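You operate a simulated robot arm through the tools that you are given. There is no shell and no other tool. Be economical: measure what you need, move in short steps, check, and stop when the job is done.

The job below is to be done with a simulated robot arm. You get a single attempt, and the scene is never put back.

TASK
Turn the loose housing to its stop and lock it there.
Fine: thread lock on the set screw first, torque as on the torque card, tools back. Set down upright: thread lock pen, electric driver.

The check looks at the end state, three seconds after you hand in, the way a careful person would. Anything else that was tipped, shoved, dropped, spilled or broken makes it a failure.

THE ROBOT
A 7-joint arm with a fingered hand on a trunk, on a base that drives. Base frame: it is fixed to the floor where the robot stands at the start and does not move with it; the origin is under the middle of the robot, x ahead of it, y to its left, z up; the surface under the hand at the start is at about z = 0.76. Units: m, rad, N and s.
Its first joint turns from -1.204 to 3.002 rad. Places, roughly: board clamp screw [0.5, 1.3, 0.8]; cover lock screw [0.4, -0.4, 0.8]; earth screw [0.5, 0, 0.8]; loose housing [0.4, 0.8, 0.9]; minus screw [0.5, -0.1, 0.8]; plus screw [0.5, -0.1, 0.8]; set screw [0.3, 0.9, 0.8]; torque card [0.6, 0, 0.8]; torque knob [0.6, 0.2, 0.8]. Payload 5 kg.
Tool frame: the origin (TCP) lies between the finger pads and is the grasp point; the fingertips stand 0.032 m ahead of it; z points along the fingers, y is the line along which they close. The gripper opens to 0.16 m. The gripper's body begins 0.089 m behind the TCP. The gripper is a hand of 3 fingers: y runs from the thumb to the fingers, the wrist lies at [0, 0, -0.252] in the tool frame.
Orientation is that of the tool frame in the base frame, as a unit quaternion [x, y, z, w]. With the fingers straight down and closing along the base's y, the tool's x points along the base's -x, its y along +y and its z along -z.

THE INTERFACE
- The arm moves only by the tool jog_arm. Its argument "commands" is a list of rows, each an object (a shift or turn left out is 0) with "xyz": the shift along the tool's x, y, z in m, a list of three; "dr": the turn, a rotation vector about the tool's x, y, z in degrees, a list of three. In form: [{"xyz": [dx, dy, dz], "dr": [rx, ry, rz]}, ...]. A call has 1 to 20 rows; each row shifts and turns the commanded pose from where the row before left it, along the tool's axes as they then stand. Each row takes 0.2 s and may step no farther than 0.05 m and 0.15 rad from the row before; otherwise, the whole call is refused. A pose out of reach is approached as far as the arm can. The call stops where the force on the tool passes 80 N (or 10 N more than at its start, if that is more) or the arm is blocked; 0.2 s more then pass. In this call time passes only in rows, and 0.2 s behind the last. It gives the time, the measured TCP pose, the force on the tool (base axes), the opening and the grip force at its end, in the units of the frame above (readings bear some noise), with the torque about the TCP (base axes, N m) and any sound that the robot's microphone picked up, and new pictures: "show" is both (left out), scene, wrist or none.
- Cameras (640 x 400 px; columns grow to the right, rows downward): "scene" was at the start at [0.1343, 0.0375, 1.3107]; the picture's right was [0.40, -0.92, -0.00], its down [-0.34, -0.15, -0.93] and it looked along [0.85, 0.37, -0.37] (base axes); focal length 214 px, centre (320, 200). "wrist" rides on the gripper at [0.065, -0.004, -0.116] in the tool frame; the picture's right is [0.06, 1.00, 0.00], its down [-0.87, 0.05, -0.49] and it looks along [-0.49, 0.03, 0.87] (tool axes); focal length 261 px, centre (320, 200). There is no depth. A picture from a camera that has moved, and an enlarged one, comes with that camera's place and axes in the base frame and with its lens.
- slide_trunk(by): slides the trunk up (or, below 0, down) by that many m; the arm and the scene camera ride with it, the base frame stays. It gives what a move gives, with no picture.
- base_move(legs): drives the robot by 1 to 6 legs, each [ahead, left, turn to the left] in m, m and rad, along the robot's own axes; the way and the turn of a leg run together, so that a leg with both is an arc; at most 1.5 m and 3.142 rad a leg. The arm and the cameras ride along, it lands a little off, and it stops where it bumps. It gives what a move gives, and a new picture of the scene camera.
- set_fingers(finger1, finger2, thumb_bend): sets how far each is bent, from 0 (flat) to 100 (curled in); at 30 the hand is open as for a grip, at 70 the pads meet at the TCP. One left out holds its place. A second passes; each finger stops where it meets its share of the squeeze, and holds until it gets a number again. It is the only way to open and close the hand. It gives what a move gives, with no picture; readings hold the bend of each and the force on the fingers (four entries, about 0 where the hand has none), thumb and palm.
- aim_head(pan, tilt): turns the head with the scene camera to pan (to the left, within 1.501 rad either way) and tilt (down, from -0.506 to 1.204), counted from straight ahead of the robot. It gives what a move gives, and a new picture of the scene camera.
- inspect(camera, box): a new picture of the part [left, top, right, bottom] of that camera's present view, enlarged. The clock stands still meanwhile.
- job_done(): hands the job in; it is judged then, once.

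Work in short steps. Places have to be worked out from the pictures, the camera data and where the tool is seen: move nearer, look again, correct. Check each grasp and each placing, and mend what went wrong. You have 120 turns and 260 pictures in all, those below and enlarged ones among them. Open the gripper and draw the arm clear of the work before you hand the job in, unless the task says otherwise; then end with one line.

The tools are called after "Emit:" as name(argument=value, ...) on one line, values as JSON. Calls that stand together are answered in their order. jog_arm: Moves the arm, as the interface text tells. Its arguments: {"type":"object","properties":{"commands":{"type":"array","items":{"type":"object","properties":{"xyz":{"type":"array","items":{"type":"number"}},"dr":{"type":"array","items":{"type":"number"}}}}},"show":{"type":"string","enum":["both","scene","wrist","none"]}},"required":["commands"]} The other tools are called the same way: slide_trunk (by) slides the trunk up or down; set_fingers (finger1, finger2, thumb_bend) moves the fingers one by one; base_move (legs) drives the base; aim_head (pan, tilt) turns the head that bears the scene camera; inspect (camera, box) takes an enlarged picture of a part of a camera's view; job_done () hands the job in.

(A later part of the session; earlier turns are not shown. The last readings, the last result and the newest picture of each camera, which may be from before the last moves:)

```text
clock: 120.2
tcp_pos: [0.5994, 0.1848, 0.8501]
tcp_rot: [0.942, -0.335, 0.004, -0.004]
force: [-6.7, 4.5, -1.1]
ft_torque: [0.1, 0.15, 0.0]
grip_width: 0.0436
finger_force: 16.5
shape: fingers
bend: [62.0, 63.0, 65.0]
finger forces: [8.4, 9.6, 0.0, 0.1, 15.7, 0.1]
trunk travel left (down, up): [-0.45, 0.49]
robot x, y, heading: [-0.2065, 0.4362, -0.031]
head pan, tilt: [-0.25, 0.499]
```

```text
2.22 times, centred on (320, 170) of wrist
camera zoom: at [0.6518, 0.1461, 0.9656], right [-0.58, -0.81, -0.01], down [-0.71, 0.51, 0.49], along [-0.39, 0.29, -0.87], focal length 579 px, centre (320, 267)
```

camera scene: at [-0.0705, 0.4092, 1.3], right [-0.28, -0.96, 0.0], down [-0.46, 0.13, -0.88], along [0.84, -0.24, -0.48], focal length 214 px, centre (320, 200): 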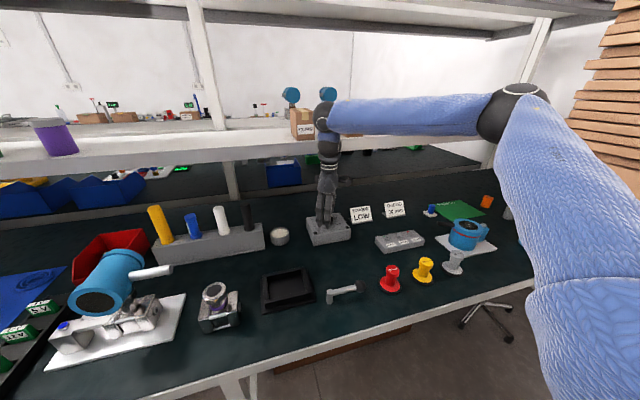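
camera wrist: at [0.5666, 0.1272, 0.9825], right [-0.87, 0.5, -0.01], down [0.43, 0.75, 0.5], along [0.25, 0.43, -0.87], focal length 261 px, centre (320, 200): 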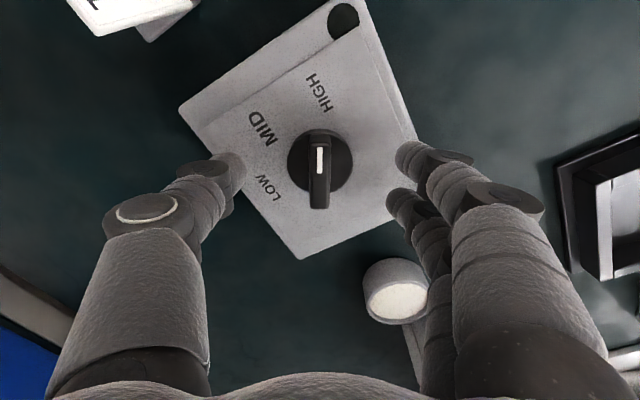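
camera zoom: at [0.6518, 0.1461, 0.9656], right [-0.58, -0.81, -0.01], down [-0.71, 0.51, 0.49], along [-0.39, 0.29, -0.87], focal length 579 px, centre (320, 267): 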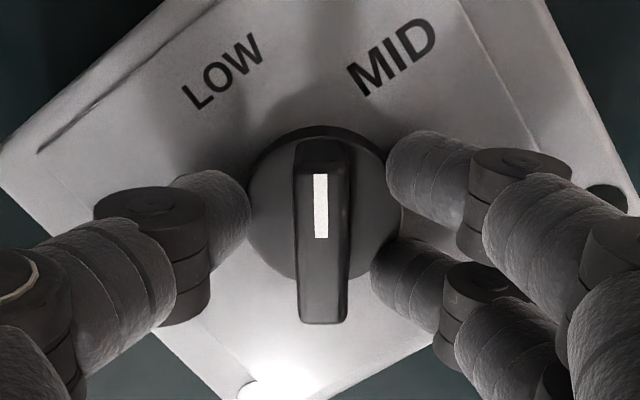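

Pointer is between MID and LOW. 36° more.

Emit:
jog_arm(commands=[{"dr": [0, 0, -6]}, {"dr": [0, 0, -6]}, {"dr": [0, 0, -6]}, {"dr": [0, 0, -6]}, {"dr": [0, 0, -6]}, {"dr": [0, 0, -6]}, {}], show="none")

Emit:
inspect(camera="wrist", box=[220, 80, 420, 260])

```text
clock: 121.8
tcp_pos: [0.5987, 0.1835, 0.8488]
tcp_rot: [1.0, -0.028, 0.004, -0.003]
force: [-11.9, 4.2, -4.1]
ft_torque: [0.12, 0.31, -0.16]
grip_width: 0.0437
finger_force: 17.1
shape: fingers
bend: [63.0, 63.0, 65.0]
finger forces: [6.7, 10.7, 0.0, 0.1, 17.3, 0.0]
trunk travel left (down, up): [-0.45, 0.49]
robot x, y, heading: [-0.2027, 0.4345, -0.033]
head pan, tilt: [-0.25, 0.499]
```

```text
2.22 times, centred on (320, 170) of wrist
camera zoom: at [0.6638, 0.1838, 0.966], right [0.01, -1.0, 0.0], down [-0.87, -0.01, 0.48], along [-0.48, 0.0, -0.87], focal length 579 px, centre (320, 267)
```

zoom: 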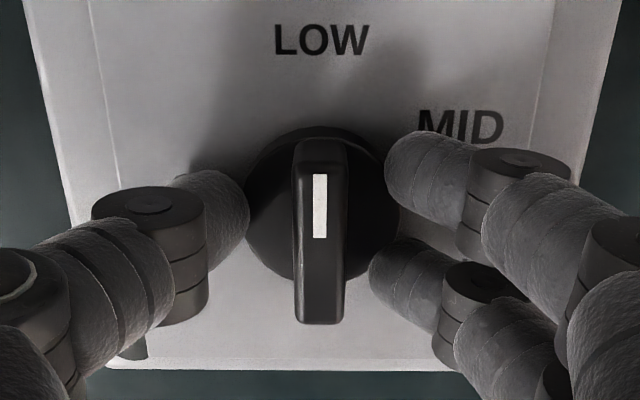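

The pointer is straight at LOW. I release, rise, and check.

Emit:
set_fingers(finger1=45, finger2=45, thumb_bend=45)

Emit:
jog_arm(commands=[{"xyz": [0, 0, -0.04]}, {"xyz": [0, 0, -0.04]}, {"xyz": [0, 0, -0.04]}, {"xyz": [0, 0, -0.04]}, {}], show="scene")

Emit:
inspect(camera="wrist", box=[220, 60, 420, 240])

```text
clock: 122.8
tcp_pos: [0.6, 0.1833, 0.8492]
tcp_rot: [1.0, -0.029, 0.004, -0.002]
force: [1.5, 0.0, 3.0]
ft_torque: [-0.23, 0.01, 0.04]
grip_width: 0.1073
finger_force: 1.9
shape: fingers
bend: [45.0, 45.0, 45.0]
finger forces: [1.0, 3.1, 0.1, 0.1, 0.0, 0.0]
trunk travel left (down, up): [-0.45, 0.49]
robot x, y, heading: [-0.2092, 0.4342, -0.029]
head pan, tilt: [-0.25, 0.499]
```

```text
clock: 124.0
tcp_pos: [0.6008, 0.1831, 1.0092]
tcp_rot: [1.0, -0.029, 0.003, -0.002]
force: [-0.6, -0.5, -0.5]
ft_torque: [0.04, 0.02, 0.02]
grip_width: 0.1072
finger_force: 0.1
shape: fingers
bend: [45.0, 45.0, 45.0]
finger forces: [0.0, 0.1, 0.0, 0.0, 0.0, 0.0]
trunk travel left (down, up): [-0.45, 0.49]
robot x, y, heading: [-0.2093, 0.434, -0.031]
head pan, tilt: [-0.25, 0.499]
camera scene: at [-0.0698, 0.4087, 1.2998], right [-0.28, -0.96, 0.0], down [-0.46, 0.13, -0.88], along [0.84, -0.24, -0.48], focal length 214 px, centre (320, 200)
```

scene: 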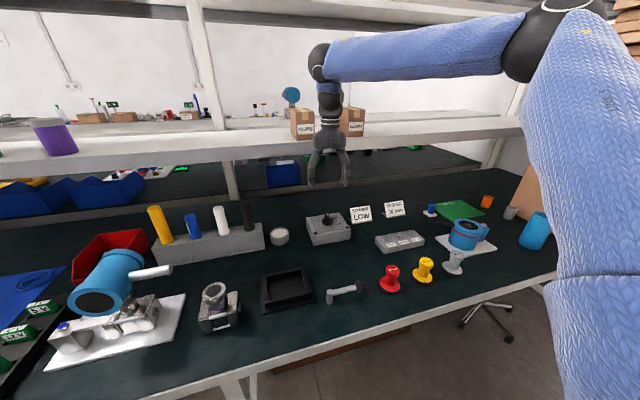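

```text
2.22 times, centred on (320, 150) of wrist
camera zoom: at [0.6662, 0.1827, 1.126], right [0.01, -1.0, 0.0], down [-0.87, -0.01, 0.48], along [-0.48, 0.0, -0.87], focal length 579 px, centre (320, 311)
```

zoom: 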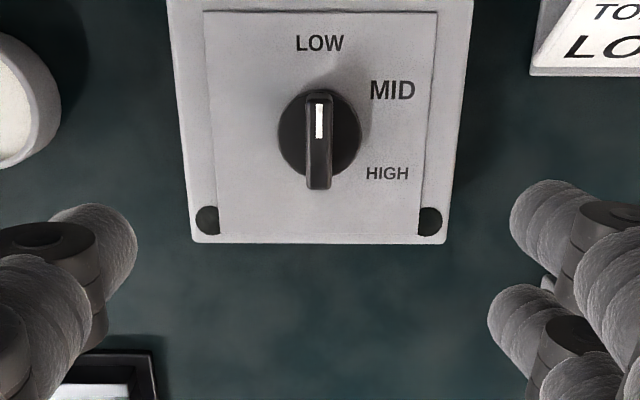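

Torque is set to LOW. I draw back from the shelf, turn the hand back to its tool-gripping heading and go toward the driver.

Emit:
jog_arm(commands=[{"xyz": [-0.04, 0, 0]}, {"xyz": [-0.04, 0, 0]}, {"xyz": [-0.04, 0, -0.02]}, {"dr": [0, 0, 7]}, {"dr": [0, 0, 7]}, {"dr": [0, 0, 7]}, {"dr": [0, 0, 7]}, {"dr": [0, 0, 7]}, {"dr": [0, 0, 7]}, {"dr": [0, 0, 7]}, {"dr": [0, 0, 7]}, {"dr": [0, 0, 7]}, {"dr": [0, 0, 7]}, {"dr": [0, 0, 7]}, {"dr": [0, 0, 7]}, {"dr": [0, 0, 7]}, {"dr": [0, 0, 7]}, {"dr": [0, 0, 7]}], show="none")

Emit:
aim_head(pan=0.5, tilt=0.5)

```text
clock: 127.8
tcp_pos: [0.478, 0.1903, 1.0283]
tcp_rot: [-0.585, 0.811, -0.001, 0.005]
force: [0.2, -0.9, -0.5]
ft_torque: [0.0, 0.02, 0.02]
grip_width: 0.1071
finger_force: 0.1
shape: fingers
bend: [45.0, 45.0, 45.0]
finger forces: [0.0, 0.0, 0.0, 0.1, 0.0, 0.0]
trunk travel left (down, up): [-0.45, 0.49]
robot x, y, heading: [-0.2066, 0.4375, -0.031]
head pan, tilt: [-0.25, 0.499]
```

```text
clock: 128.9
tcp_pos: [0.478, 0.1898, 1.0286]
tcp_rot: [-0.587, 0.81, -0.001, 0.005]
force: [-0.4, -1.3, -0.3]
ft_torque: [0.01, 0.0, -0.03]
grip_width: 0.1075
finger_force: 0.0
shape: fingers
bend: [45.0, 45.0, 45.0]
finger forces: [0.0, 0.0, 0.0, 0.0, 0.0, 0.1]
trunk travel left (down, up): [-0.45, 0.49]
robot x, y, heading: [-0.2034, 0.4343, -0.029]
head pan, tilt: [0.499, 0.499]
camera scene: at [-0.0765, 0.4753, 1.3], right [0.45, -0.89, 0.0], down [-0.43, -0.22, -0.88], along [0.78, 0.4, -0.48], focal length 214 px, centre (320, 200)
```

scene: 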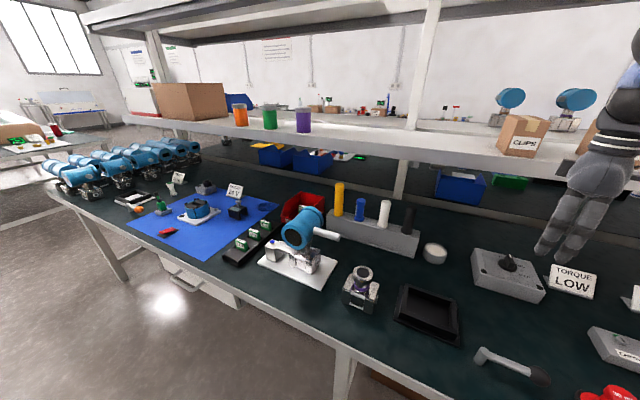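

Over along y to the driver, stopping in front of it.

Emit:
jog_arm(commands=[{"xyz": [-0.0428, 0.014, -0.001]}, {"xyz": [-0.0428, 0.014, -0.001]}, {"xyz": [-0.0428, 0.014, -0.001]}, {"xyz": [-0.0428, 0.014, -0.001]}, {"xyz": [-0.0428, 0.014, -0.001]}, {"xyz": [-0.0428, 0.014, -0.001]}, {"xyz": [-0.0428, 0.014, -0.001]}, {"xyz": [-0.0428, 0.014, -0.001]}, {"xyz": [-0.0428, 0.014, -0.001]}, {"xyz": [-0.0428, 0.014, -0.001]}, {"xyz": [-0.0428, 0.014, -0.001]}, {"xyz": [-0.0428, 0.014, -0.001]}, {"dr": [0, 0, -3.2]}, {"xyz": [-0.01, -0.04, 0]}, {"xyz": [-0.01, -0.04, 0]}, {"xyz": [-0.01, -0.035, 0]}, {}], show="wrist")

```text
clock: 132.5
tcp_pos: [0.6002, 0.7285, 1.0453]
tcp_rot: [-0.608, 0.794, 0.0, 0.005]
force: [0.0, 0.1, 0.2]
ft_torque: [0.01, -0.01, -0.02]
grip_width: 0.1079
finger_force: 0.1
shape: fingers
bend: [45.0, 45.0, 45.0]
finger forces: [0.1, 0.1, 0.1, 0.1, 0.0, 0.0]
trunk travel left (down, up): [-0.45, 0.49]
robot x, y, heading: [-0.2078, 0.4379, -0.034]
head pan, tilt: [0.499, 0.499]
camera wrist: at [0.5855, 0.6632, 1.1607], right [-0.98, 0.2, -0.01], down [0.17, 0.85, 0.5], along [0.11, 0.49, -0.87], focal length 261 px, centre (320, 200)
```

wrist: 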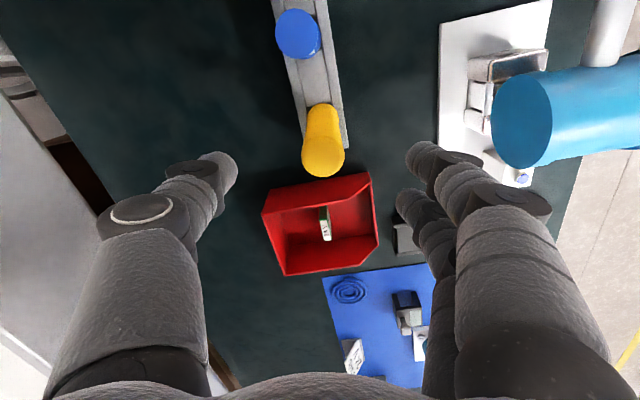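

Centred. I descend, grip the driver and lift.

Emit:
jog_arm(commands=[{"xyz": [-0.002, 0, 0.035]}, {"xyz": [0, 0, 0.035]}, {"xyz": [0, 0, 0.035]}, {"xyz": [0, 0, 0.03]}, {}], show="none")

Emit:
set_fingers(finger1=75, finger2=75, thumb_bend=75)

Emit:
jog_arm(commands=[{"xyz": [0, 0, -0.03]}, {"xyz": [0, 0, -0.03]}, {"xyz": [0, 0, -0.03]}, {"xyz": [0, 0, -0.02]}, {}], show="wrist")

Emit:
inspect(camera="scene", box=[310, 150, 390, 240])

```text
clock: 133.7
tcp_pos: [0.5994, 0.7322, 0.9076]
tcp_rot: [-0.608, 0.794, 0.0, 0.004]
force: [0.3, 0.6, -0.4]
ft_torque: [-0.01, 0.01, 0.01]
grip_width: 0.1074
finger_force: 0.0
shape: fingers
bend: [45.0, 45.0, 45.0]
finger forces: [0.0, 0.0, 0.0, 0.0, 0.0, 0.0]
trunk travel left (down, up): [-0.45, 0.49]
robot x, y, heading: [-0.2064, 0.4345, -0.035]
head pan, tilt: [0.499, 0.499]
```

```text
clock: 134.7
tcp_pos: [0.5994, 0.7318, 0.9081]
tcp_rot: [-0.608, 0.794, -0.001, 0.004]
force: [-0.4, -0.5, -0.2]
ft_torque: [0.02, -0.01, 0.02]
grip_width: 0.0306
finger_force: 20.4
shape: fingers
bend: [67.0, 66.0, 67.0]
finger forces: [10.2, 9.8, 0.0, 0.1, 21.0, 0.0]
trunk travel left (down, up): [-0.45, 0.49]
robot x, y, heading: [-0.2071, 0.4346, -0.035]
head pan, tilt: [0.499, 0.499]
```

```text
clock: 135.9
tcp_pos: [0.5998, 0.7323, 1.018]
tcp_rot: [-0.608, 0.794, -0.001, 0.004]
force: [0.3, 0.3, -3.4]
ft_torque: [0.0, 0.0, 0.0]
grip_width: 0.0304
finger_force: 20.7
shape: fingers
bend: [68.0, 67.0, 67.0]
finger forces: [10.2, 9.9, 0.1, 0.1, 20.8, 0.1]
trunk travel left (down, up): [-0.45, 0.49]
robot x, y, heading: [-0.2093, 0.4349, -0.03]
head pan, tilt: [0.499, 0.499]
camera wrist: at [0.5864, 0.6675, 1.1336], right [-0.98, 0.2, -0.01], down [0.17, 0.85, 0.5], along [0.11, 0.48, -0.87], focal length 261 px, centre (320, 200)
```

wrist: 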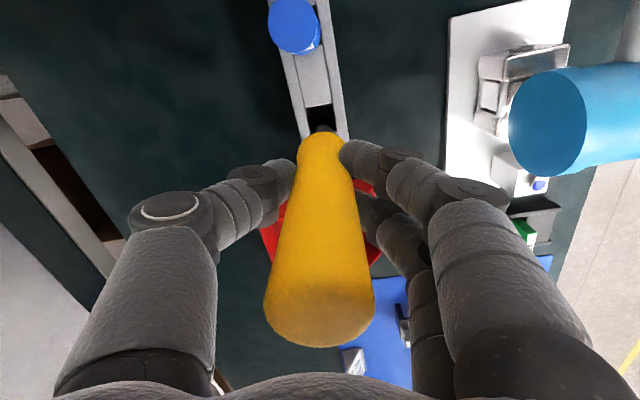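

```text
4.44 times, centred on (350, 195) of scene
camera zoom: at [-0.0762, 0.4757, 1.2999], right [0.45, -0.89, 0.0], down [-0.43, -0.22, -0.88], along [0.78, 0.4, -0.48], focal length 953 px, centre (187, 222)
```

zoom: 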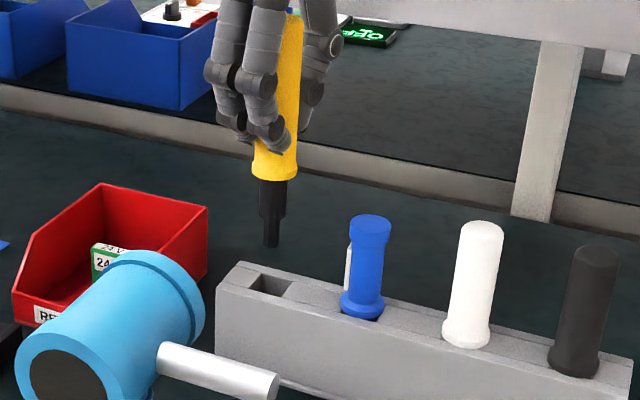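

Driver in hand; bit tip about 0.135 below TCP. I carry it around the housing's far side to just above the set screw.

Emit:
jog_arm(commands=[{"xyz": [-0.0132, 0.0381, -0.01]}, {"xyz": [-0.0132, 0.0381, -0.01]}, {"xyz": [-0.0132, 0.0381, -0.01]}, {"xyz": [-0.0273, 0.0333, 0]}, {"xyz": [-0.0273, 0.0333, 0]}, {"xyz": [0.0098, 0.0336, 0]}, {"xyz": [0.0098, 0.0336, 0]}, {"xyz": [0.0098, 0.0336, 0]}, {}])

Emit:
inspect(camera="scene", box=[230, 180, 350, 280])

Emit:
inspect(camera="wrist", box=[220, 40, 420, 220])

```text
clock: 137.9
tcp_pos: [0.3343, 0.8494, 1.0425]
tcp_rot: [-0.608, 0.794, -0.002, 0.005]
force: [0.8, 0.8, -3.7]
ft_torque: [0.02, 0.02, -0.01]
grip_width: 0.0307
finger_force: 20.7
shape: fingers
bend: [68.0, 67.0, 67.0]
finger forces: [10.7, 10.5, 0.0, 0.0, 20.7, 0.0]
out of reach, approached as far as the arm can: row 5
trunk travel left (down, up): [-0.45, 0.49]
robot x, y, heading: [-0.2055, 0.4383, -0.035]
head pan, tilt: [0.499, 0.499]
camera scene: at [-0.0764, 0.4761, 1.2999], right [0.45, -0.89, 0.0], down [-0.43, -0.22, -0.88], along [0.78, 0.4, -0.48], focal length 214 px, centre (320, 200)
camera wrist: at [0.3208, 0.7851, 1.1591], right [-0.98, 0.2, -0.01], down [0.17, 0.85, 0.5], along [0.11, 0.48, -0.87], focal length 261 px, centre (320, 200)
```

scene: 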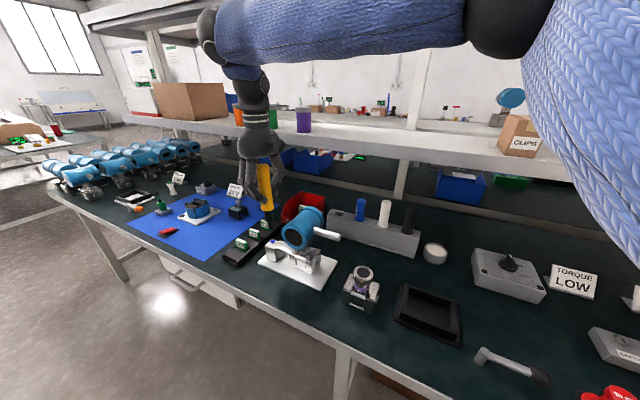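
wrist: 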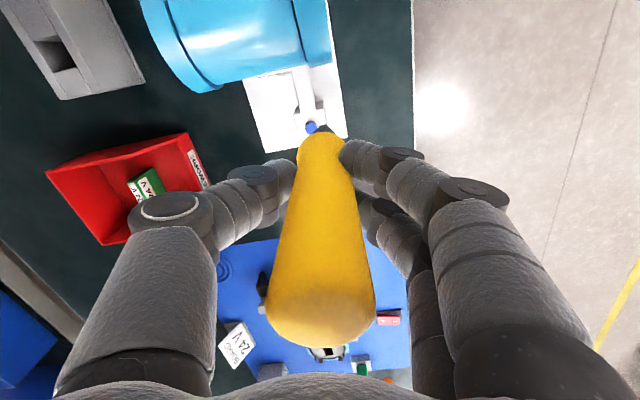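

```text
4.00 times, centred on (290, 230) of scene
camera zoom: at [-0.0764, 0.4761, 1.2999], right [0.45, -0.89, 0.0], down [-0.43, -0.22, -0.88], along [0.78, 0.4, -0.48], focal length 858 px, centre (440, 80)
```

zoom: 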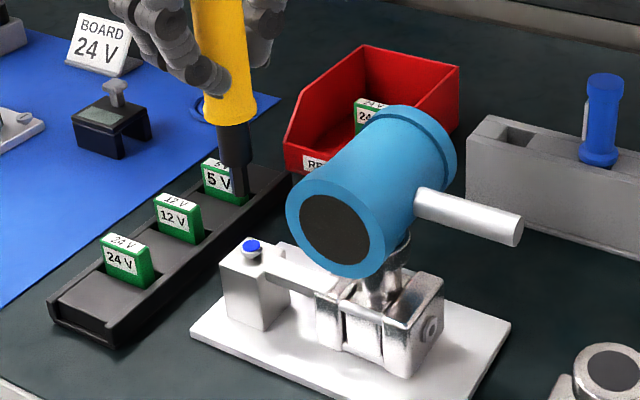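

```text
2.22 times, centred on (320, 130) of wrist
camera zoom: at [0.3208, 0.7851, 1.1591], right [-0.98, 0.2, -0.01], down [0.17, 0.85, 0.5], along [0.11, 0.48, -0.87], focal length 579 px, centre (320, 356)
```

zoom: 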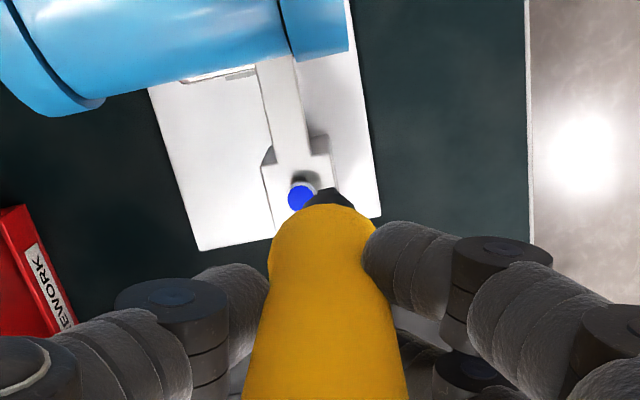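

Using the pen's contact pose as reference, I move to TCP (0.355, 0.867), yaw +6°, and lower to about 20 mm above the screw.

Emit:
jog_arm(commands=[{"dr": [0, 0, 6]}, {"xyz": [-0.02, -0.018, 0]}, {"xyz": [0, 0, 0.025]}, {"xyz": [0, 0, 0.02]}, {}], show="none")

Emit:
inspect(camera="scene", box=[260, 205, 320, 255])

Emit:
inspect(camera="wrist", box=[260, 60, 380, 170])

```text
clock: 139.1
tcp_pos: [0.3603, 0.8616, 0.9979]
tcp_rot: [-0.566, 0.824, -0.001, 0.005]
force: [0.3, -1.2, -1.6]
ft_torque: [0.01, 0.02, 0.03]
grip_width: 0.0306
finger_force: 20.3
shape: fingers
bend: [68.0, 67.0, 67.0]
finger forces: [10.7, 10.6, 0.0, 0.0, 20.5, 0.0]
trunk travel left (down, up): [-0.45, 0.49]
robot x, y, heading: [-0.2048, 0.4342, -0.033]
head pan, tilt: [0.499, 0.499]
```

```text
8.00 times, centred on (290, 230) of scene
camera zoom: at [-0.0766, 0.4759, 1.3], right [0.45, -0.89, 0.0], down [-0.43, -0.22, -0.88], along [0.78, 0.4, -0.48], focal length 1716 px, centre (560, -40)
```

zoom: 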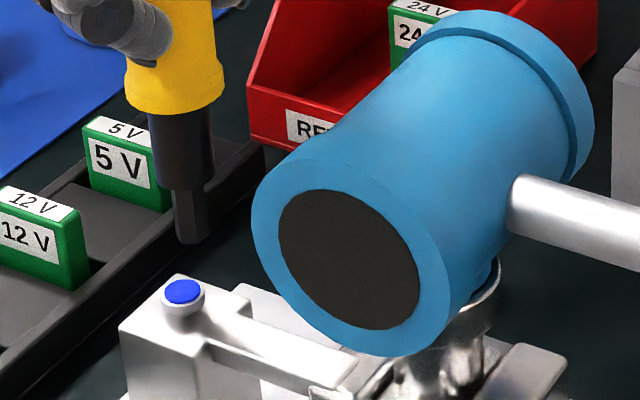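

```text
3.64 times, centred on (320, 115) of wrist
camera zoom: at [0.3403, 0.7979, 1.1133], right [-0.95, 0.3, -0.01], down [0.26, 0.83, 0.5], along [0.16, 0.47, -0.87], focal length 948 px, centre (320, 509)
```

zoom: 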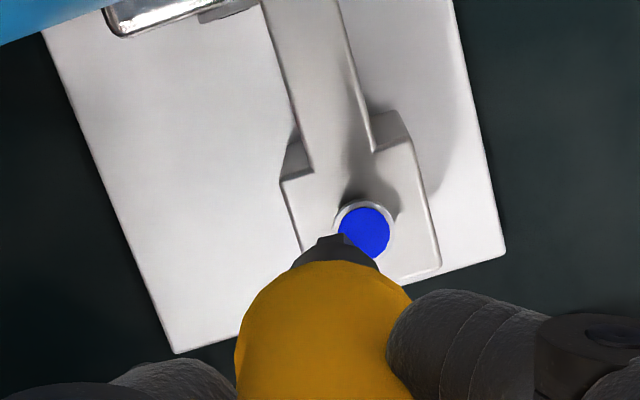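

Both views say the tip should go about 7 mm in −x and 2 mm in +y. I correct and lower 12 mm.

Emit:
jog_arm(commands=[{"xyz": [0.0008, 0.0077, 0]}, {"xyz": [0, 0, 0.012]}, {}], show="none")

Emit:
inspect(camera="scene", box=[265, 215, 305, 250])

Emit:
inspect(camera="wrist", box=[280, 90, 370, 160])

```text
clock: 139.9
tcp_pos: [0.3532, 0.8633, 0.9861]
tcp_rot: [-0.566, 0.824, 0.0, 0.004]
force: [0.5, 0.4, -2.4]
ft_torque: [0.01, 0.02, -0.03]
grip_width: 0.0307
finger_force: 20.9
shape: fingers
bend: [68.0, 67.0, 67.0]
finger forces: [10.9, 10.5, 0.0, 0.0, 20.6, 0.0]
trunk travel left (down, up): [-0.45, 0.49]
robot x, y, heading: [-0.2042, 0.4346, -0.034]
head pan, tilt: [0.499, 0.499]
```

```text
11.43 times, centred on (285, 232) of scene
camera zoom: at [-0.0766, 0.4758, 1.3], right [0.45, -0.89, 0.0], down [-0.43, -0.22, -0.88], along [0.78, 0.4, -0.48], focal length 2451 px, centre (720, -171)
```

zoom: 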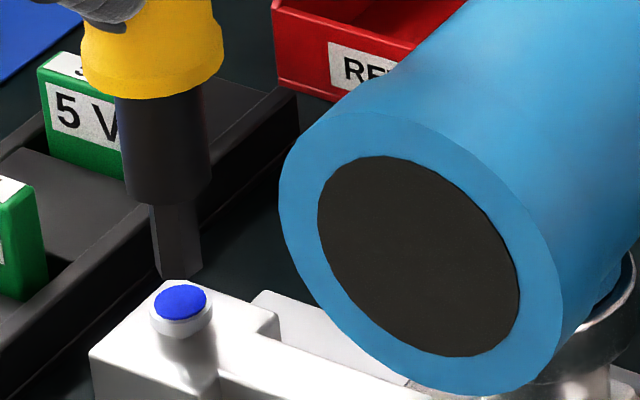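

```text
5.71 times, centred on (325, 125) of wrist
camera zoom: at [0.3331, 0.7994, 1.1015], right [-0.95, 0.3, -0.01], down [0.26, 0.83, 0.5], along [0.16, 0.47, -0.87], focal length 1489 px, centre (291, 629)
```

zoom: 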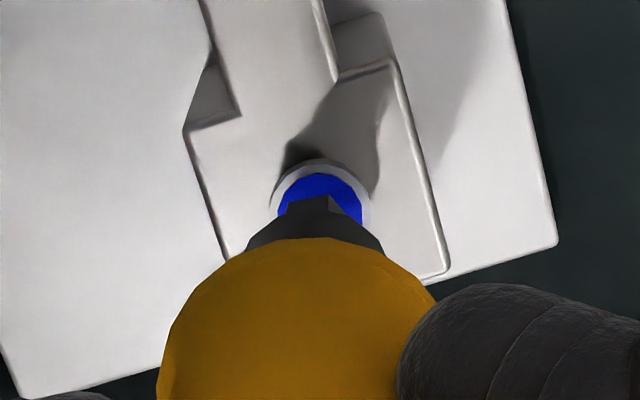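

About 10 mm above and aligned. I nudge 1.5 mm and lower onto the screw.

Emit:
jog_arm(commands=[{"xyz": [0, 0.0015, 0.004]}, {"xyz": [0, 0, 0.003]}, {"xyz": [0, 0, 0.002]}, {"xyz": [0, 0, 0.002]}, {}, {}], show="none")

Emit:
inspect(camera="scene", box=[265, 215, 305, 250])

```text
clock: 141.3
tcp_pos: [0.3535, 0.8647, 0.9751]
tcp_rot: [-0.566, 0.824, -0.001, 0.005]
force: [0.1, 0.6, -3.2]
ft_torque: [0.01, 0.03, 0.01]
grip_width: 0.0309
finger_force: 20.8
shape: fingers
bend: [68.0, 67.0, 67.0]
finger forces: [10.9, 10.5, 0.1, 0.1, 20.6, 0.0]
trunk travel left (down, up): [-0.45, 0.49]
robot x, y, heading: [-0.2097, 0.4343, -0.032]
head pan, tilt: [0.499, 0.499]
```

```text
11.43 times, centred on (285, 232) of scene
camera zoom: at [-0.0764, 0.4758, 1.2999], right [0.45, -0.89, 0.0], down [-0.43, -0.22, -0.88], along [0.78, 0.4, -0.48], focal length 2451 px, centre (720, -171)
```

zoom: 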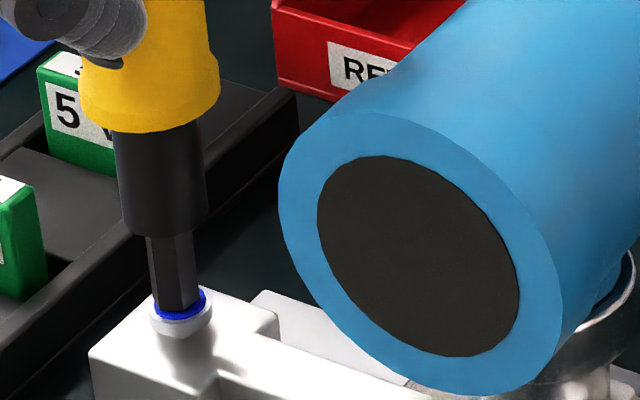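

Touching level; I centre by 1.5 mm and press down gently.

Emit:
jog_arm(commands=[{"xyz": [0.001, -0.001, 0.0015]}, {"xyz": [0, 0, 0.0015]}, {}, {}], show="none")

Emit:
inspect(camera="scene", box=[265, 215, 305, 250])

```text
clock: 142.3
tcp_pos: [0.3517, 0.8614, 0.9736]
tcp_rot: [-0.566, 0.825, -0.001, 0.005]
force: [0.4, 0.1, -2.2]
ft_torque: [-0.05, -0.05, 0.0]
grip_width: 0.0308
finger_force: 21.1
shape: fingers
bend: [68.0, 67.0, 67.0]
finger forces: [10.9, 10.5, 0.1, 0.1, 20.6, 0.0]
trunk travel left (down, up): [-0.45, 0.49]
robot x, y, heading: [-0.2052, 0.4342, -0.034]
head pan, tilt: [0.499, 0.499]
```

```text
11.43 times, centred on (285, 232) of scene
camera zoom: at [-0.0764, 0.4758, 1.2999], right [0.45, -0.89, 0.0], down [-0.43, -0.22, -0.88], along [0.78, 0.4, -0.48], focal length 2451 px, centre (720, -171)
```

zoom: 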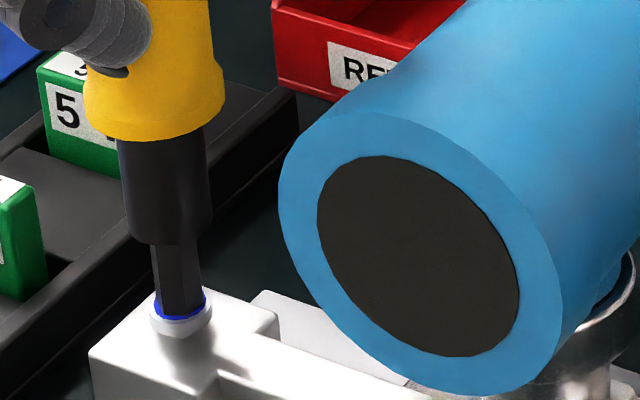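

Centred; no force yet. Further down in 1.5 mm steps.

Emit:
jog_arm(commands=[{"xyz": [0, 0, 0.0015]}, {}, {"xyz": [0, 0, 0.0015]}, {}, {"xyz": [0, 0, 0.0015]}, {}, {}], show="none")

Emit:
inspect(camera="scene", box=[265, 215, 305, 250])

```text
clock: 143.9
tcp_pos: [0.3531, 0.8624, 0.9673]
tcp_rot: [-0.565, 0.825, -0.001, 0.005]
force: [-0.2, 0.0, 0.9]
ft_torque: [0.02, 0.01, -0.01]
grip_width: 0.0304
finger_force: 22.5
shape: fingers
bend: [68.0, 67.0, 67.0]
finger forces: [11.4, 11.4, 0.1, 0.0, 21.7, 0.0]
trunk travel left (down, up): [-0.45, 0.49]
robot x, y, heading: [-0.2081, 0.4341, -0.031]
head pan, tilt: [0.499, 0.499]
```

```text
11.43 times, centred on (285, 232) of scene
camera zoom: at [-0.0766, 0.4757, 1.3], right [0.45, -0.89, 0.0], down [-0.43, -0.22, -0.88], along [0.78, 0.4, -0.48], focal length 2451 px, centre (720, -171)
```

zoom: 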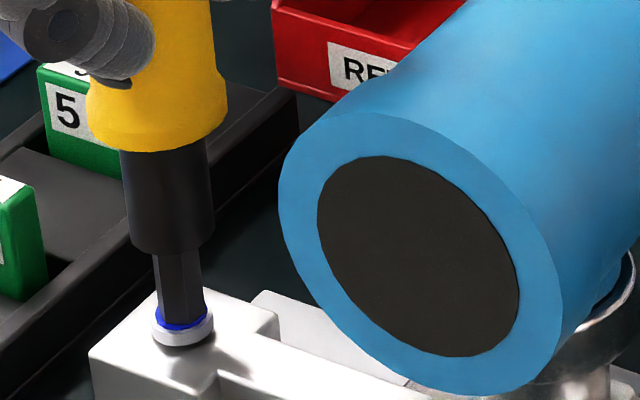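

Contact, and the screw head appears to be sinking: it is driving. I keep following down lightly.

Emit:
jog_arm(commands=[{}, {}, {}, {}, {}, {"xyz": [0, 0, 0.0015]}, {}, {}, {"xyz": [0, 0, 0.0015]}, {}, {}, {}], show="none")

Emit:
inspect(camera="scene", box=[265, 215, 305, 250])

```text
clock: 146.5
tcp_pos: [0.3524, 0.8622, 0.9666]
tcp_rot: [-0.566, 0.825, -0.002, 0.005]
force: [0.0, -0.7, 14.4]
ft_torque: [0.06, 0.0, 0.0]
grip_width: 0.0301
finger_force: 24.4
shape: fingers
bend: [69.0, 68.0, 68.0]
finger forces: [12.7, 12.7, 0.0, 0.1, 23.8, 0.1]
trunk travel left (down, up): [-0.45, 0.49]
robot x, y, heading: [-0.2039, 0.4371, -0.032]
head pan, tilt: [0.499, 0.499]
```

```text
11.43 times, centred on (285, 232) of scene
camera zoom: at [-0.0773, 0.4751, 1.3001], right [0.45, -0.89, 0.0], down [-0.43, -0.22, -0.88], along [0.78, 0.4, -0.48], focal length 2451 px, centre (720, -171)
```

zoom: 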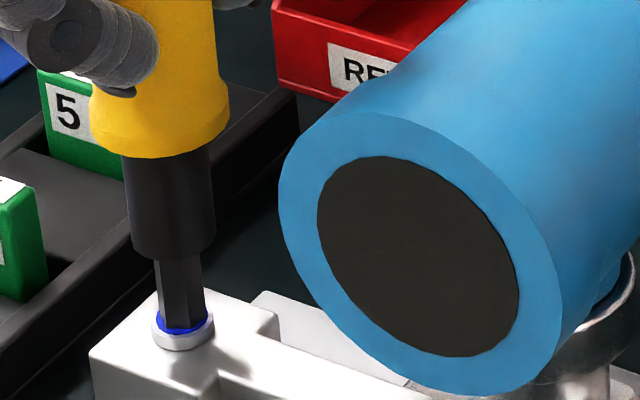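

Contact is now 17 N with little further descent. I hold pressure for 3 s, listening for the driver's click.

Emit:
jog_arm(commands=[{"xyz": [0, 0, 0.001]}, {}, {}, {}, {}, {}, {}, {}, {}, {}, {}, {}, {}, {}, {}], show="none")

Emit:
inspect(camera="scene", box=[270, 225, 300, 250])

```text
clock: 149.7
tcp_pos: [0.3525, 0.8617, 0.9655]
tcp_rot: [-0.566, 0.825, 0.0, 0.005]
force: [-0.9, -1.0, 24.9]
ft_torque: [0.04, 0.0, -0.01]
grip_width: 0.0303
finger_force: 26.3
shape: fingers
bend: [70.0, 69.0, 68.0]
finger forces: [13.7, 13.4, 0.0, 0.1, 25.7, 0.0]
trunk travel left (down, up): [-0.45, 0.49]
robot x, y, heading: [-0.2059, 0.4353, -0.032]
head pan, tilt: [0.499, 0.499]
```

```text
16.00 times, centred on (285, 238) of scene
camera zoom: at [-0.0778, 0.4748, 1.3002], right [0.45, -0.89, 0.0], down [-0.43, -0.22, -0.88], along [0.78, 0.4, -0.48], focal length 3432 px, centre (880, -400)
```

zoom: 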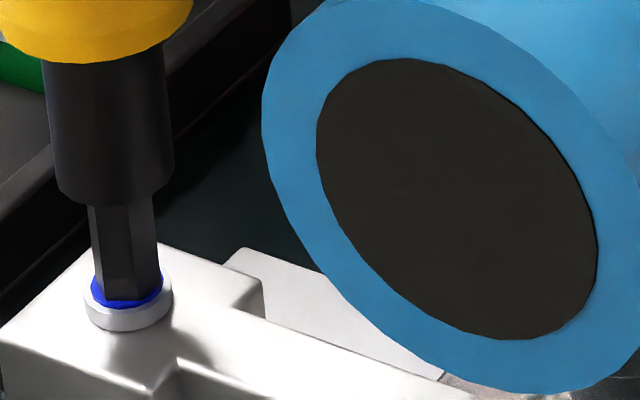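

The head has sunk about 4–5 mm and now resists firmly. I lift the driver clear and look at the screw.

Emit:
jog_arm(commands=[{"xyz": [0, 0, -0.02]}, {"xyz": [0, 0, -0.03]}, {"xyz": [0, 0.03, -0.01]}, {}], show="none")

Emit:
inspect(camera="scene", box=[265, 215, 305, 250])

```text
clock: 150.7
tcp_pos: [0.3262, 0.8718, 1.0211]
tcp_rot: [-0.564, 0.826, 0.001, 0.002]
force: [0.0, 0.0, -2.9]
ft_torque: [-0.02, -0.01, -0.03]
grip_width: 0.0306
finger_force: 21.2
shape: fingers
bend: [69.0, 68.0, 68.0]
finger forces: [11.3, 11.0, 0.0, 0.0, 20.4, 0.0]
trunk travel left (down, up): [-0.45, 0.49]
robot x, y, heading: [-0.2058, 0.4331, -0.032]
head pan, tilt: [0.499, 0.499]
```

```text
11.43 times, centred on (285, 232) of scene
camera zoom: at [-0.0764, 0.476, 1.2999], right [0.45, -0.89, 0.0], down [-0.43, -0.22, -0.88], along [0.78, 0.4, -0.48], focal length 2451 px, centre (720, -171)
```

zoom: 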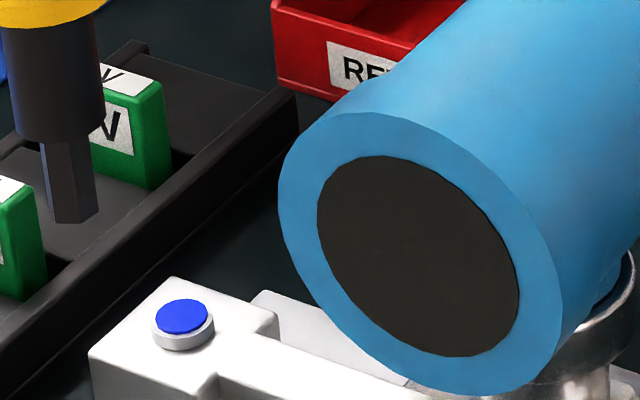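

The set screw is fully seated on the block. Now I carry the driver back toward its slot.

Emit:
jog_arm(commands=[{"xyz": [-0.007, -0.0381, -0.009]}, {"xyz": [-0.007, -0.0381, -0.009]}, {"xyz": [-0.007, -0.0381, -0.009]}, {"xyz": [0.0124, -0.037, 0]}, {"xyz": [0.0124, -0.037, 0]}, {"dr": [0, 0, -6.2]}, {"xyz": [0.0125, -0.0369, 0]}, {"xyz": [0.0125, -0.0369, 0]}, {"xyz": [0.0125, -0.0369, 0]}, {}], show="wrist")

Emit:
inspect(camera="scene", box=[300, 170, 400, 260])

```text
clock: 152.9
tcp_pos: [0.5951, 0.7368, 1.0525]
tcp_rot: [-0.61, 0.793, -0.001, 0.004]
force: [1.0, 0.5, -2.6]
ft_torque: [-0.01, -0.01, -0.01]
grip_width: 0.0306
finger_force: 21.2
shape: fingers
bend: [69.0, 68.0, 68.0]
finger forces: [11.2, 11.1, 0.0, 0.0, 19.9, 0.0]
trunk travel left (down, up): [-0.45, 0.49]
robot x, y, heading: [-0.2081, 0.4378, -0.035]
head pan, tilt: [0.499, 0.499]
camera wrist: at [0.5824, 0.6722, 1.1678], right [-0.98, 0.2, -0.01], down [0.17, 0.85, 0.5], along [0.1, 0.49, -0.87], focal length 261 px, centre (320, 200)
```

wrist: 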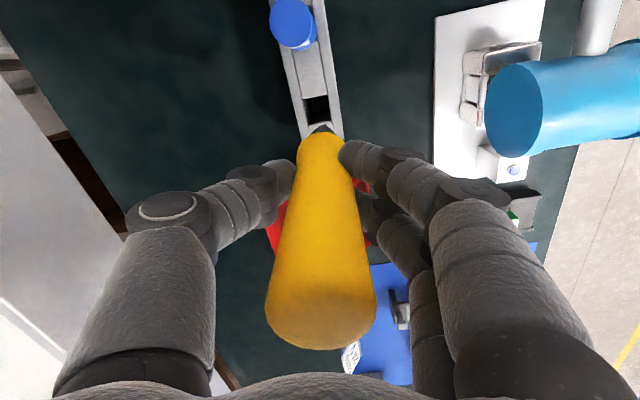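

```text
4.44 times, centred on (350, 215) of scene
camera zoom: at [-0.0768, 0.4758, 1.3], right [0.45, -0.89, 0.0], down [-0.43, -0.22, -0.88], along [0.78, 0.4, -0.48], focal length 953 px, centre (187, 133)
```

zoom: 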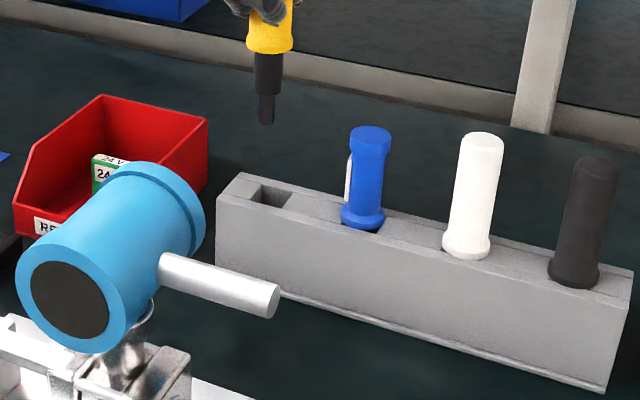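

I align to the pickup pose and lower the bit to just above the slot.

Emit:
jog_arm(commands=[{"xyz": [0.0036, -0.0056, 0]}, {"xyz": [0, 0, 0.03]}, {"xyz": [0, 0, 0.025]}, {}], show="none")

Emit:
inspect(camera="scene", box=[320, 180, 380, 240])

Emit:
inspect(camera="wrist", box=[250, 60, 390, 170])

```text
clock: 153.9
tcp_pos: [0.6015, 0.732, 0.9986]
tcp_rot: [-0.61, 0.793, -0.001, 0.004]
force: [-1.1, 0.3, -2.3]
ft_torque: [0.0, 0.0, 0.0]
grip_width: 0.0306
finger_force: 21.7
shape: fingers
bend: [69.0, 68.0, 68.0]
finger forces: [11.1, 11.1, 0.1, 0.0, 20.0, 0.1]
trunk travel left (down, up): [-0.45, 0.49]
robot x, y, heading: [-0.2074, 0.4392, -0.035]
head pan, tilt: [0.499, 0.499]
```

```text
6.67 times, centred on (350, 210) of scene
camera zoom: at [-0.0764, 0.4758, 1.3], right [0.45, -0.89, 0.0], down [-0.43, -0.22, -0.88], along [0.78, 0.4, -0.48], focal length 1430 px, centre (120, 133)
```

zoom: 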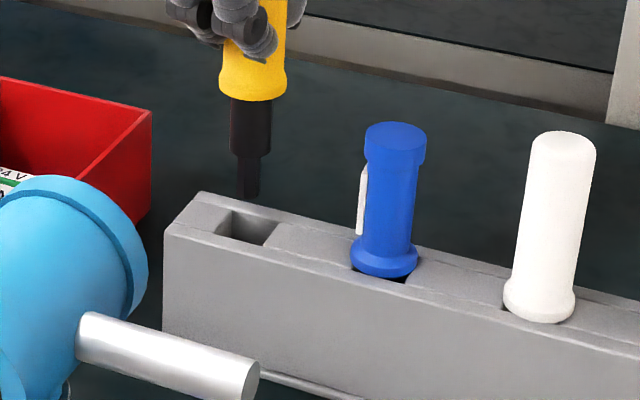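

```text
3.64 times, centred on (320, 115) of wrist
camera zoom: at [0.5882, 0.6671, 1.1144], right [-0.98, 0.2, -0.01], down [0.17, 0.85, 0.5], along [0.1, 0.49, -0.87], focal length 948 px, centre (320, 509)
```

zoom: 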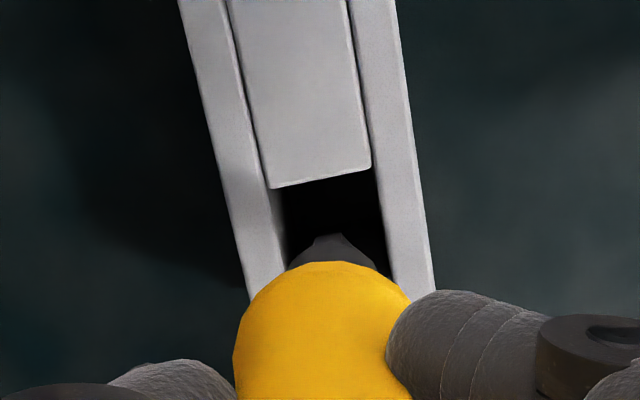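

Well aligned. I lower in small steps.

Emit:
jog_arm(commands=[{"xyz": [0, 0, 0.015]}, {"xyz": [0, 0, 0.012]}, {"xyz": [0, 0, 0.008]}, {"xyz": [0, 0, 0.008]}, {"xyz": [0, 0, 0.008]}, {}], show="none")

Emit:
inspect(camera="scene", box=[320, 180, 380, 240])

```text
clock: 155.3
tcp_pos: [0.6009, 0.7333, 0.9467]
tcp_rot: [-0.609, 0.793, -0.001, 0.005]
force: [-0.4, 0.8, -2.7]
ft_torque: [0.0, 0.01, 0.02]
grip_width: 0.0305
finger_force: 21.3
shape: fingers
bend: [69.0, 68.0, 68.0]
finger forces: [11.2, 11.1, 0.1, 0.0, 20.1, 0.0]
trunk travel left (down, up): [-0.45, 0.49]
robot x, y, heading: [-0.2069, 0.4344, -0.032]
head pan, tilt: [0.499, 0.499]
```

```text
6.67 times, centred on (350, 210) of scene
camera zoom: at [-0.0764, 0.4757, 1.2999], right [0.45, -0.89, 0.0], down [-0.43, -0.22, -0.88], along [0.78, 0.4, -0.48], focal length 1430 px, centre (120, 133)
```

zoom: 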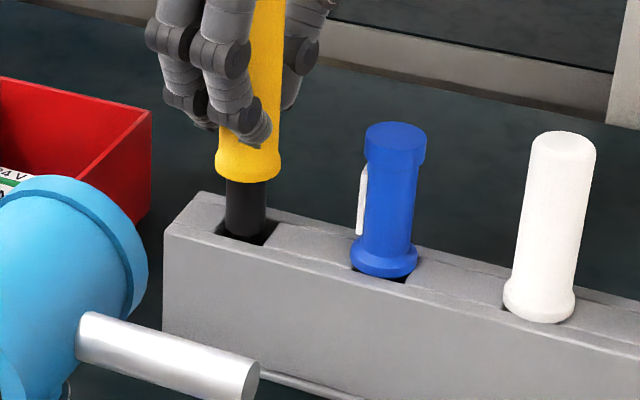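

The shank is in the slot with no extra force. On down to the seat.

Emit:
jog_arm(commands=[{"xyz": [0, 0, 0.008]}, {"xyz": [0, 0, 0.008]}, {"xyz": [0, 0, 0.008]}, {"xyz": [0, 0, 0.006]}, {"xyz": [0, 0, 0.003]}, {}], show="none")

Emit:
inspect(camera="scene", box=[320, 180, 380, 240])

```text
clock: 156.7
tcp_pos: [0.6017, 0.7337, 0.9127]
tcp_rot: [-0.61, 0.793, -0.001, 0.005]
force: [-1.2, 0.5, -2.3]
ft_torque: [0.0, -0.01, 0.0]
grip_width: 0.0309
finger_force: 20.9
shape: fingers
bend: [69.0, 68.0, 68.0]
finger forces: [11.1, 11.2, 0.0, 0.0, 19.9, 0.0]
trunk travel left (down, up): [-0.45, 0.49]
robot x, y, heading: [-0.2056, 0.4351, -0.031]
head pan, tilt: [0.499, 0.499]
```

```text
6.67 times, centred on (350, 210) of scene
camera zoom: at [-0.0763, 0.4757, 1.2999], right [0.45, -0.89, 0.0], down [-0.43, -0.22, -0.88], along [0.78, 0.4, -0.48], focal length 1430 px, centre (120, 133)
```

zoom: 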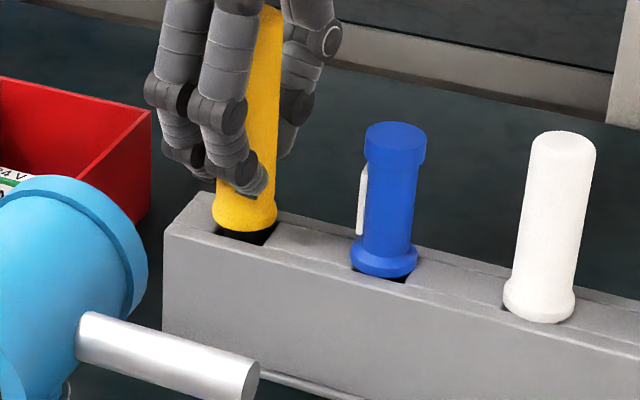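

Almost seated; a few mm more until contact.

Emit:
jog_arm(commands=[{"xyz": [0, 0, 0.003]}, {"xyz": [0, 0, 0.002]}, {"xyz": [0, 0, 0.002]}, {}], show="none")

```text
clock: 157.7
tcp_pos: [0.6014, 0.7328, 0.9054]
tcp_rot: [-0.61, 0.793, -0.001, 0.004]
force: [-0.8, 0.4, -2.5]
ft_torque: [0.01, 0.0, 0.0]
grip_width: 0.0305
finger_force: 21.2
shape: fingers
bend: [69.0, 68.0, 68.0]
finger forces: [11.2, 11.1, 0.1, 0.0, 20.1, 0.0]
trunk travel left (down, up): [-0.45, 0.49]
robot x, y, heading: [-0.2073, 0.4337, -0.034]
head pan, tilt: [0.499, 0.499]
```

No contact yet (the driver slid a little in the grip while pressing). A few mm more.

Emit:
jog_arm(commands=[{"xyz": [0, 0, 0.002]}, {"xyz": [0, 0, 0.002]}, {}], show="none")

Emit:
inspect(camera="scene", box=[325, 195, 365, 230])

```text
clock: 158.5
tcp_pos: [0.601, 0.7329, 0.9046]
tcp_rot: [-0.61, 0.793, -0.001, 0.005]
force: [3.4, -0.7, 20.4]
ft_torque: [0.02, -0.17, 0.01]
grip_width: 0.0303
finger_force: 25.5
shape: fingers
bend: [70.0, 69.0, 68.0]
finger forces: [12.1, 12.8, 0.0, 0.0, 25.9, 0.0]
trunk travel left (down, up): [-0.45, 0.49]
robot x, y, heading: [-0.2031, 0.4352, -0.035]
head pan, tilt: [0.499, 0.499]
```

```text
11.43 times, centred on (345, 212) of scene
camera zoom: at [-0.0777, 0.4751, 1.3004], right [0.45, -0.89, 0.0], down [-0.43, -0.22, -0.88], along [0.78, 0.4, -0.48], focal length 2451 px, centre (34, 57)
```

zoom: 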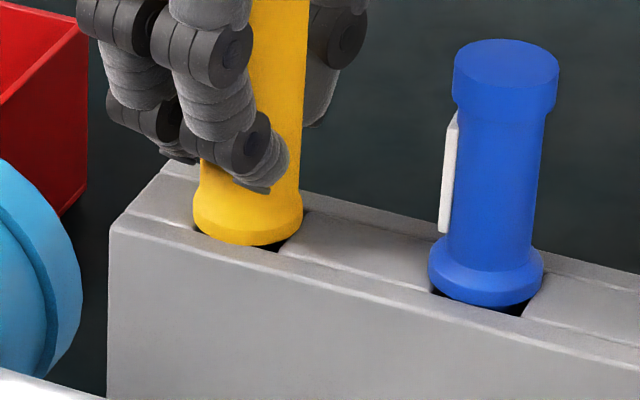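

Seated with 20 N. I relieve, release, and rise clear.

Emit:
jog_arm(commands=[{"xyz": [0, 0, -0.002]}], show="none")

Emit:
set_fingers(finger1=45, finger2=45, thumb_bend=45)

Emit:
jog_arm(commands=[{"xyz": [0, 0, -0.04]}, {"xyz": [0, 0, -0.04]}, {"xyz": [0, 0, -0.04]}, {"xyz": [0, 0.01, -0.02]}, {"xyz": [0, 0.04, 0]}, {"xyz": [0, 0.04, 0]}, {}], show="both")

Emit:
inspect(camera="scene", box=[250, 170, 420, 300])

```text
clock: 158.9
tcp_pos: [0.601, 0.7323, 0.9049]
tcp_rot: [-0.609, 0.793, -0.002, 0.005]
force: [3.1, -0.3, 13.1]
ft_torque: [-0.02, -0.19, -0.03]
grip_width: 0.0304
finger_force: 24.9
shape: fingers
bend: [70.0, 69.0, 68.0]
finger forces: [11.8, 12.4, 0.0, 0.1, 25.1, 0.0]
trunk travel left (down, up): [-0.45, 0.49]
robot x, y, heading: [-0.2069, 0.4369, -0.035]
head pan, tilt: [0.499, 0.499]
```

```text
clock: 159.9
tcp_pos: [0.6024, 0.7337, 0.9045]
tcp_rot: [-0.609, 0.793, -0.002, 0.004]
force: [0.5, 0.5, 0.5]
ft_torque: [-0.04, 0.02, 0.02]
grip_width: 0.107
finger_force: 0.0
shape: fingers
bend: [45.0, 45.0, 45.0]
finger forces: [0.0, 0.0, 0.0, 0.1, 0.0, 0.1]
trunk travel left (down, up): [-0.45, 0.49]
robot x, y, heading: [-0.2059, 0.4337, -0.031]
head pan, tilt: [0.499, 0.499]
```

```text
clock: 161.5
tcp_pos: [0.5131, 0.7558, 1.0461]
tcp_rot: [-0.609, 0.793, -0.002, 0.006]
force: [-0.8, 0.2, 0.0]
ft_torque: [0.01, 0.02, 0.02]
grip_width: 0.1072
finger_force: 0.0
shape: fingers
bend: [45.0, 45.0, 45.0]
finger forces: [0.0, 0.0, 0.0, 0.1, 0.0, 0.0]
trunk travel left (down, up): [-0.45, 0.49]
robot x, y, heading: [-0.2055, 0.4345, -0.033]
head pan, tilt: [0.499, 0.499]
camera scene: at [-0.0763, 0.4757, 1.2999], right [0.45, -0.89, 0.0], down [-0.43, -0.22, -0.88], along [0.78, 0.4, -0.48], focal length 214 px, centre (320, 200)
camera wrist: at [0.5005, 0.6915, 1.1608], right [-0.98, 0.2, -0.01], down [0.17, 0.85, 0.5], along [0.1, 0.49, -0.87], focal length 261 px, centre (320, 200)
```

scene: 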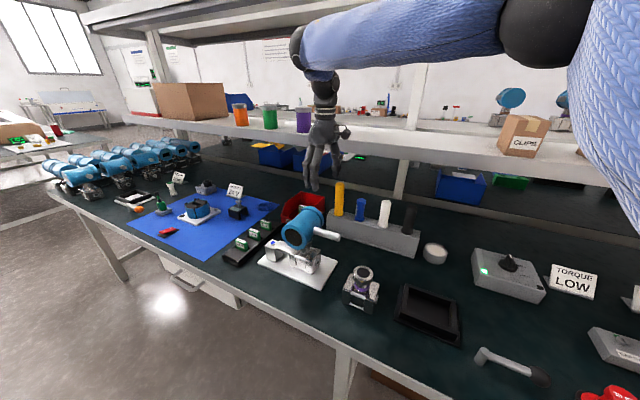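
wrist: 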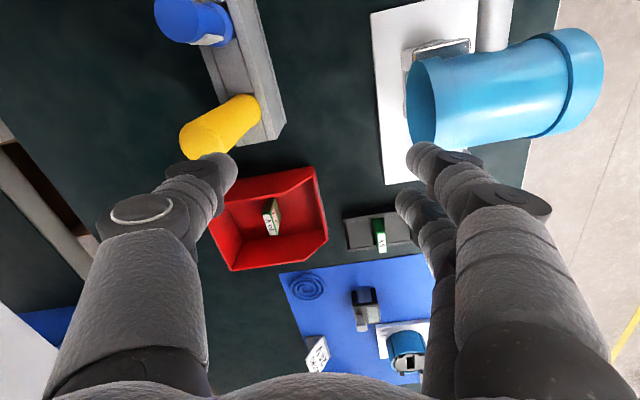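

```text
3.08 times, centred on (335, 235) of scene
camera zoom: at [-0.0763, 0.4757, 1.2999], right [0.45, -0.89, 0.0], down [-0.43, -0.22, -0.88], along [0.78, 0.4, -0.48], focal length 660 px, centre (274, 92)
```

zoom: 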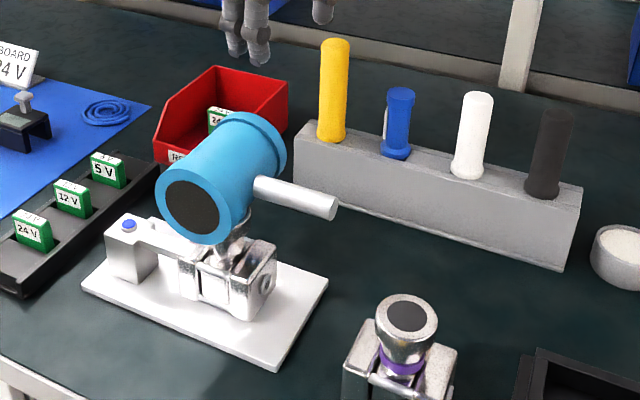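

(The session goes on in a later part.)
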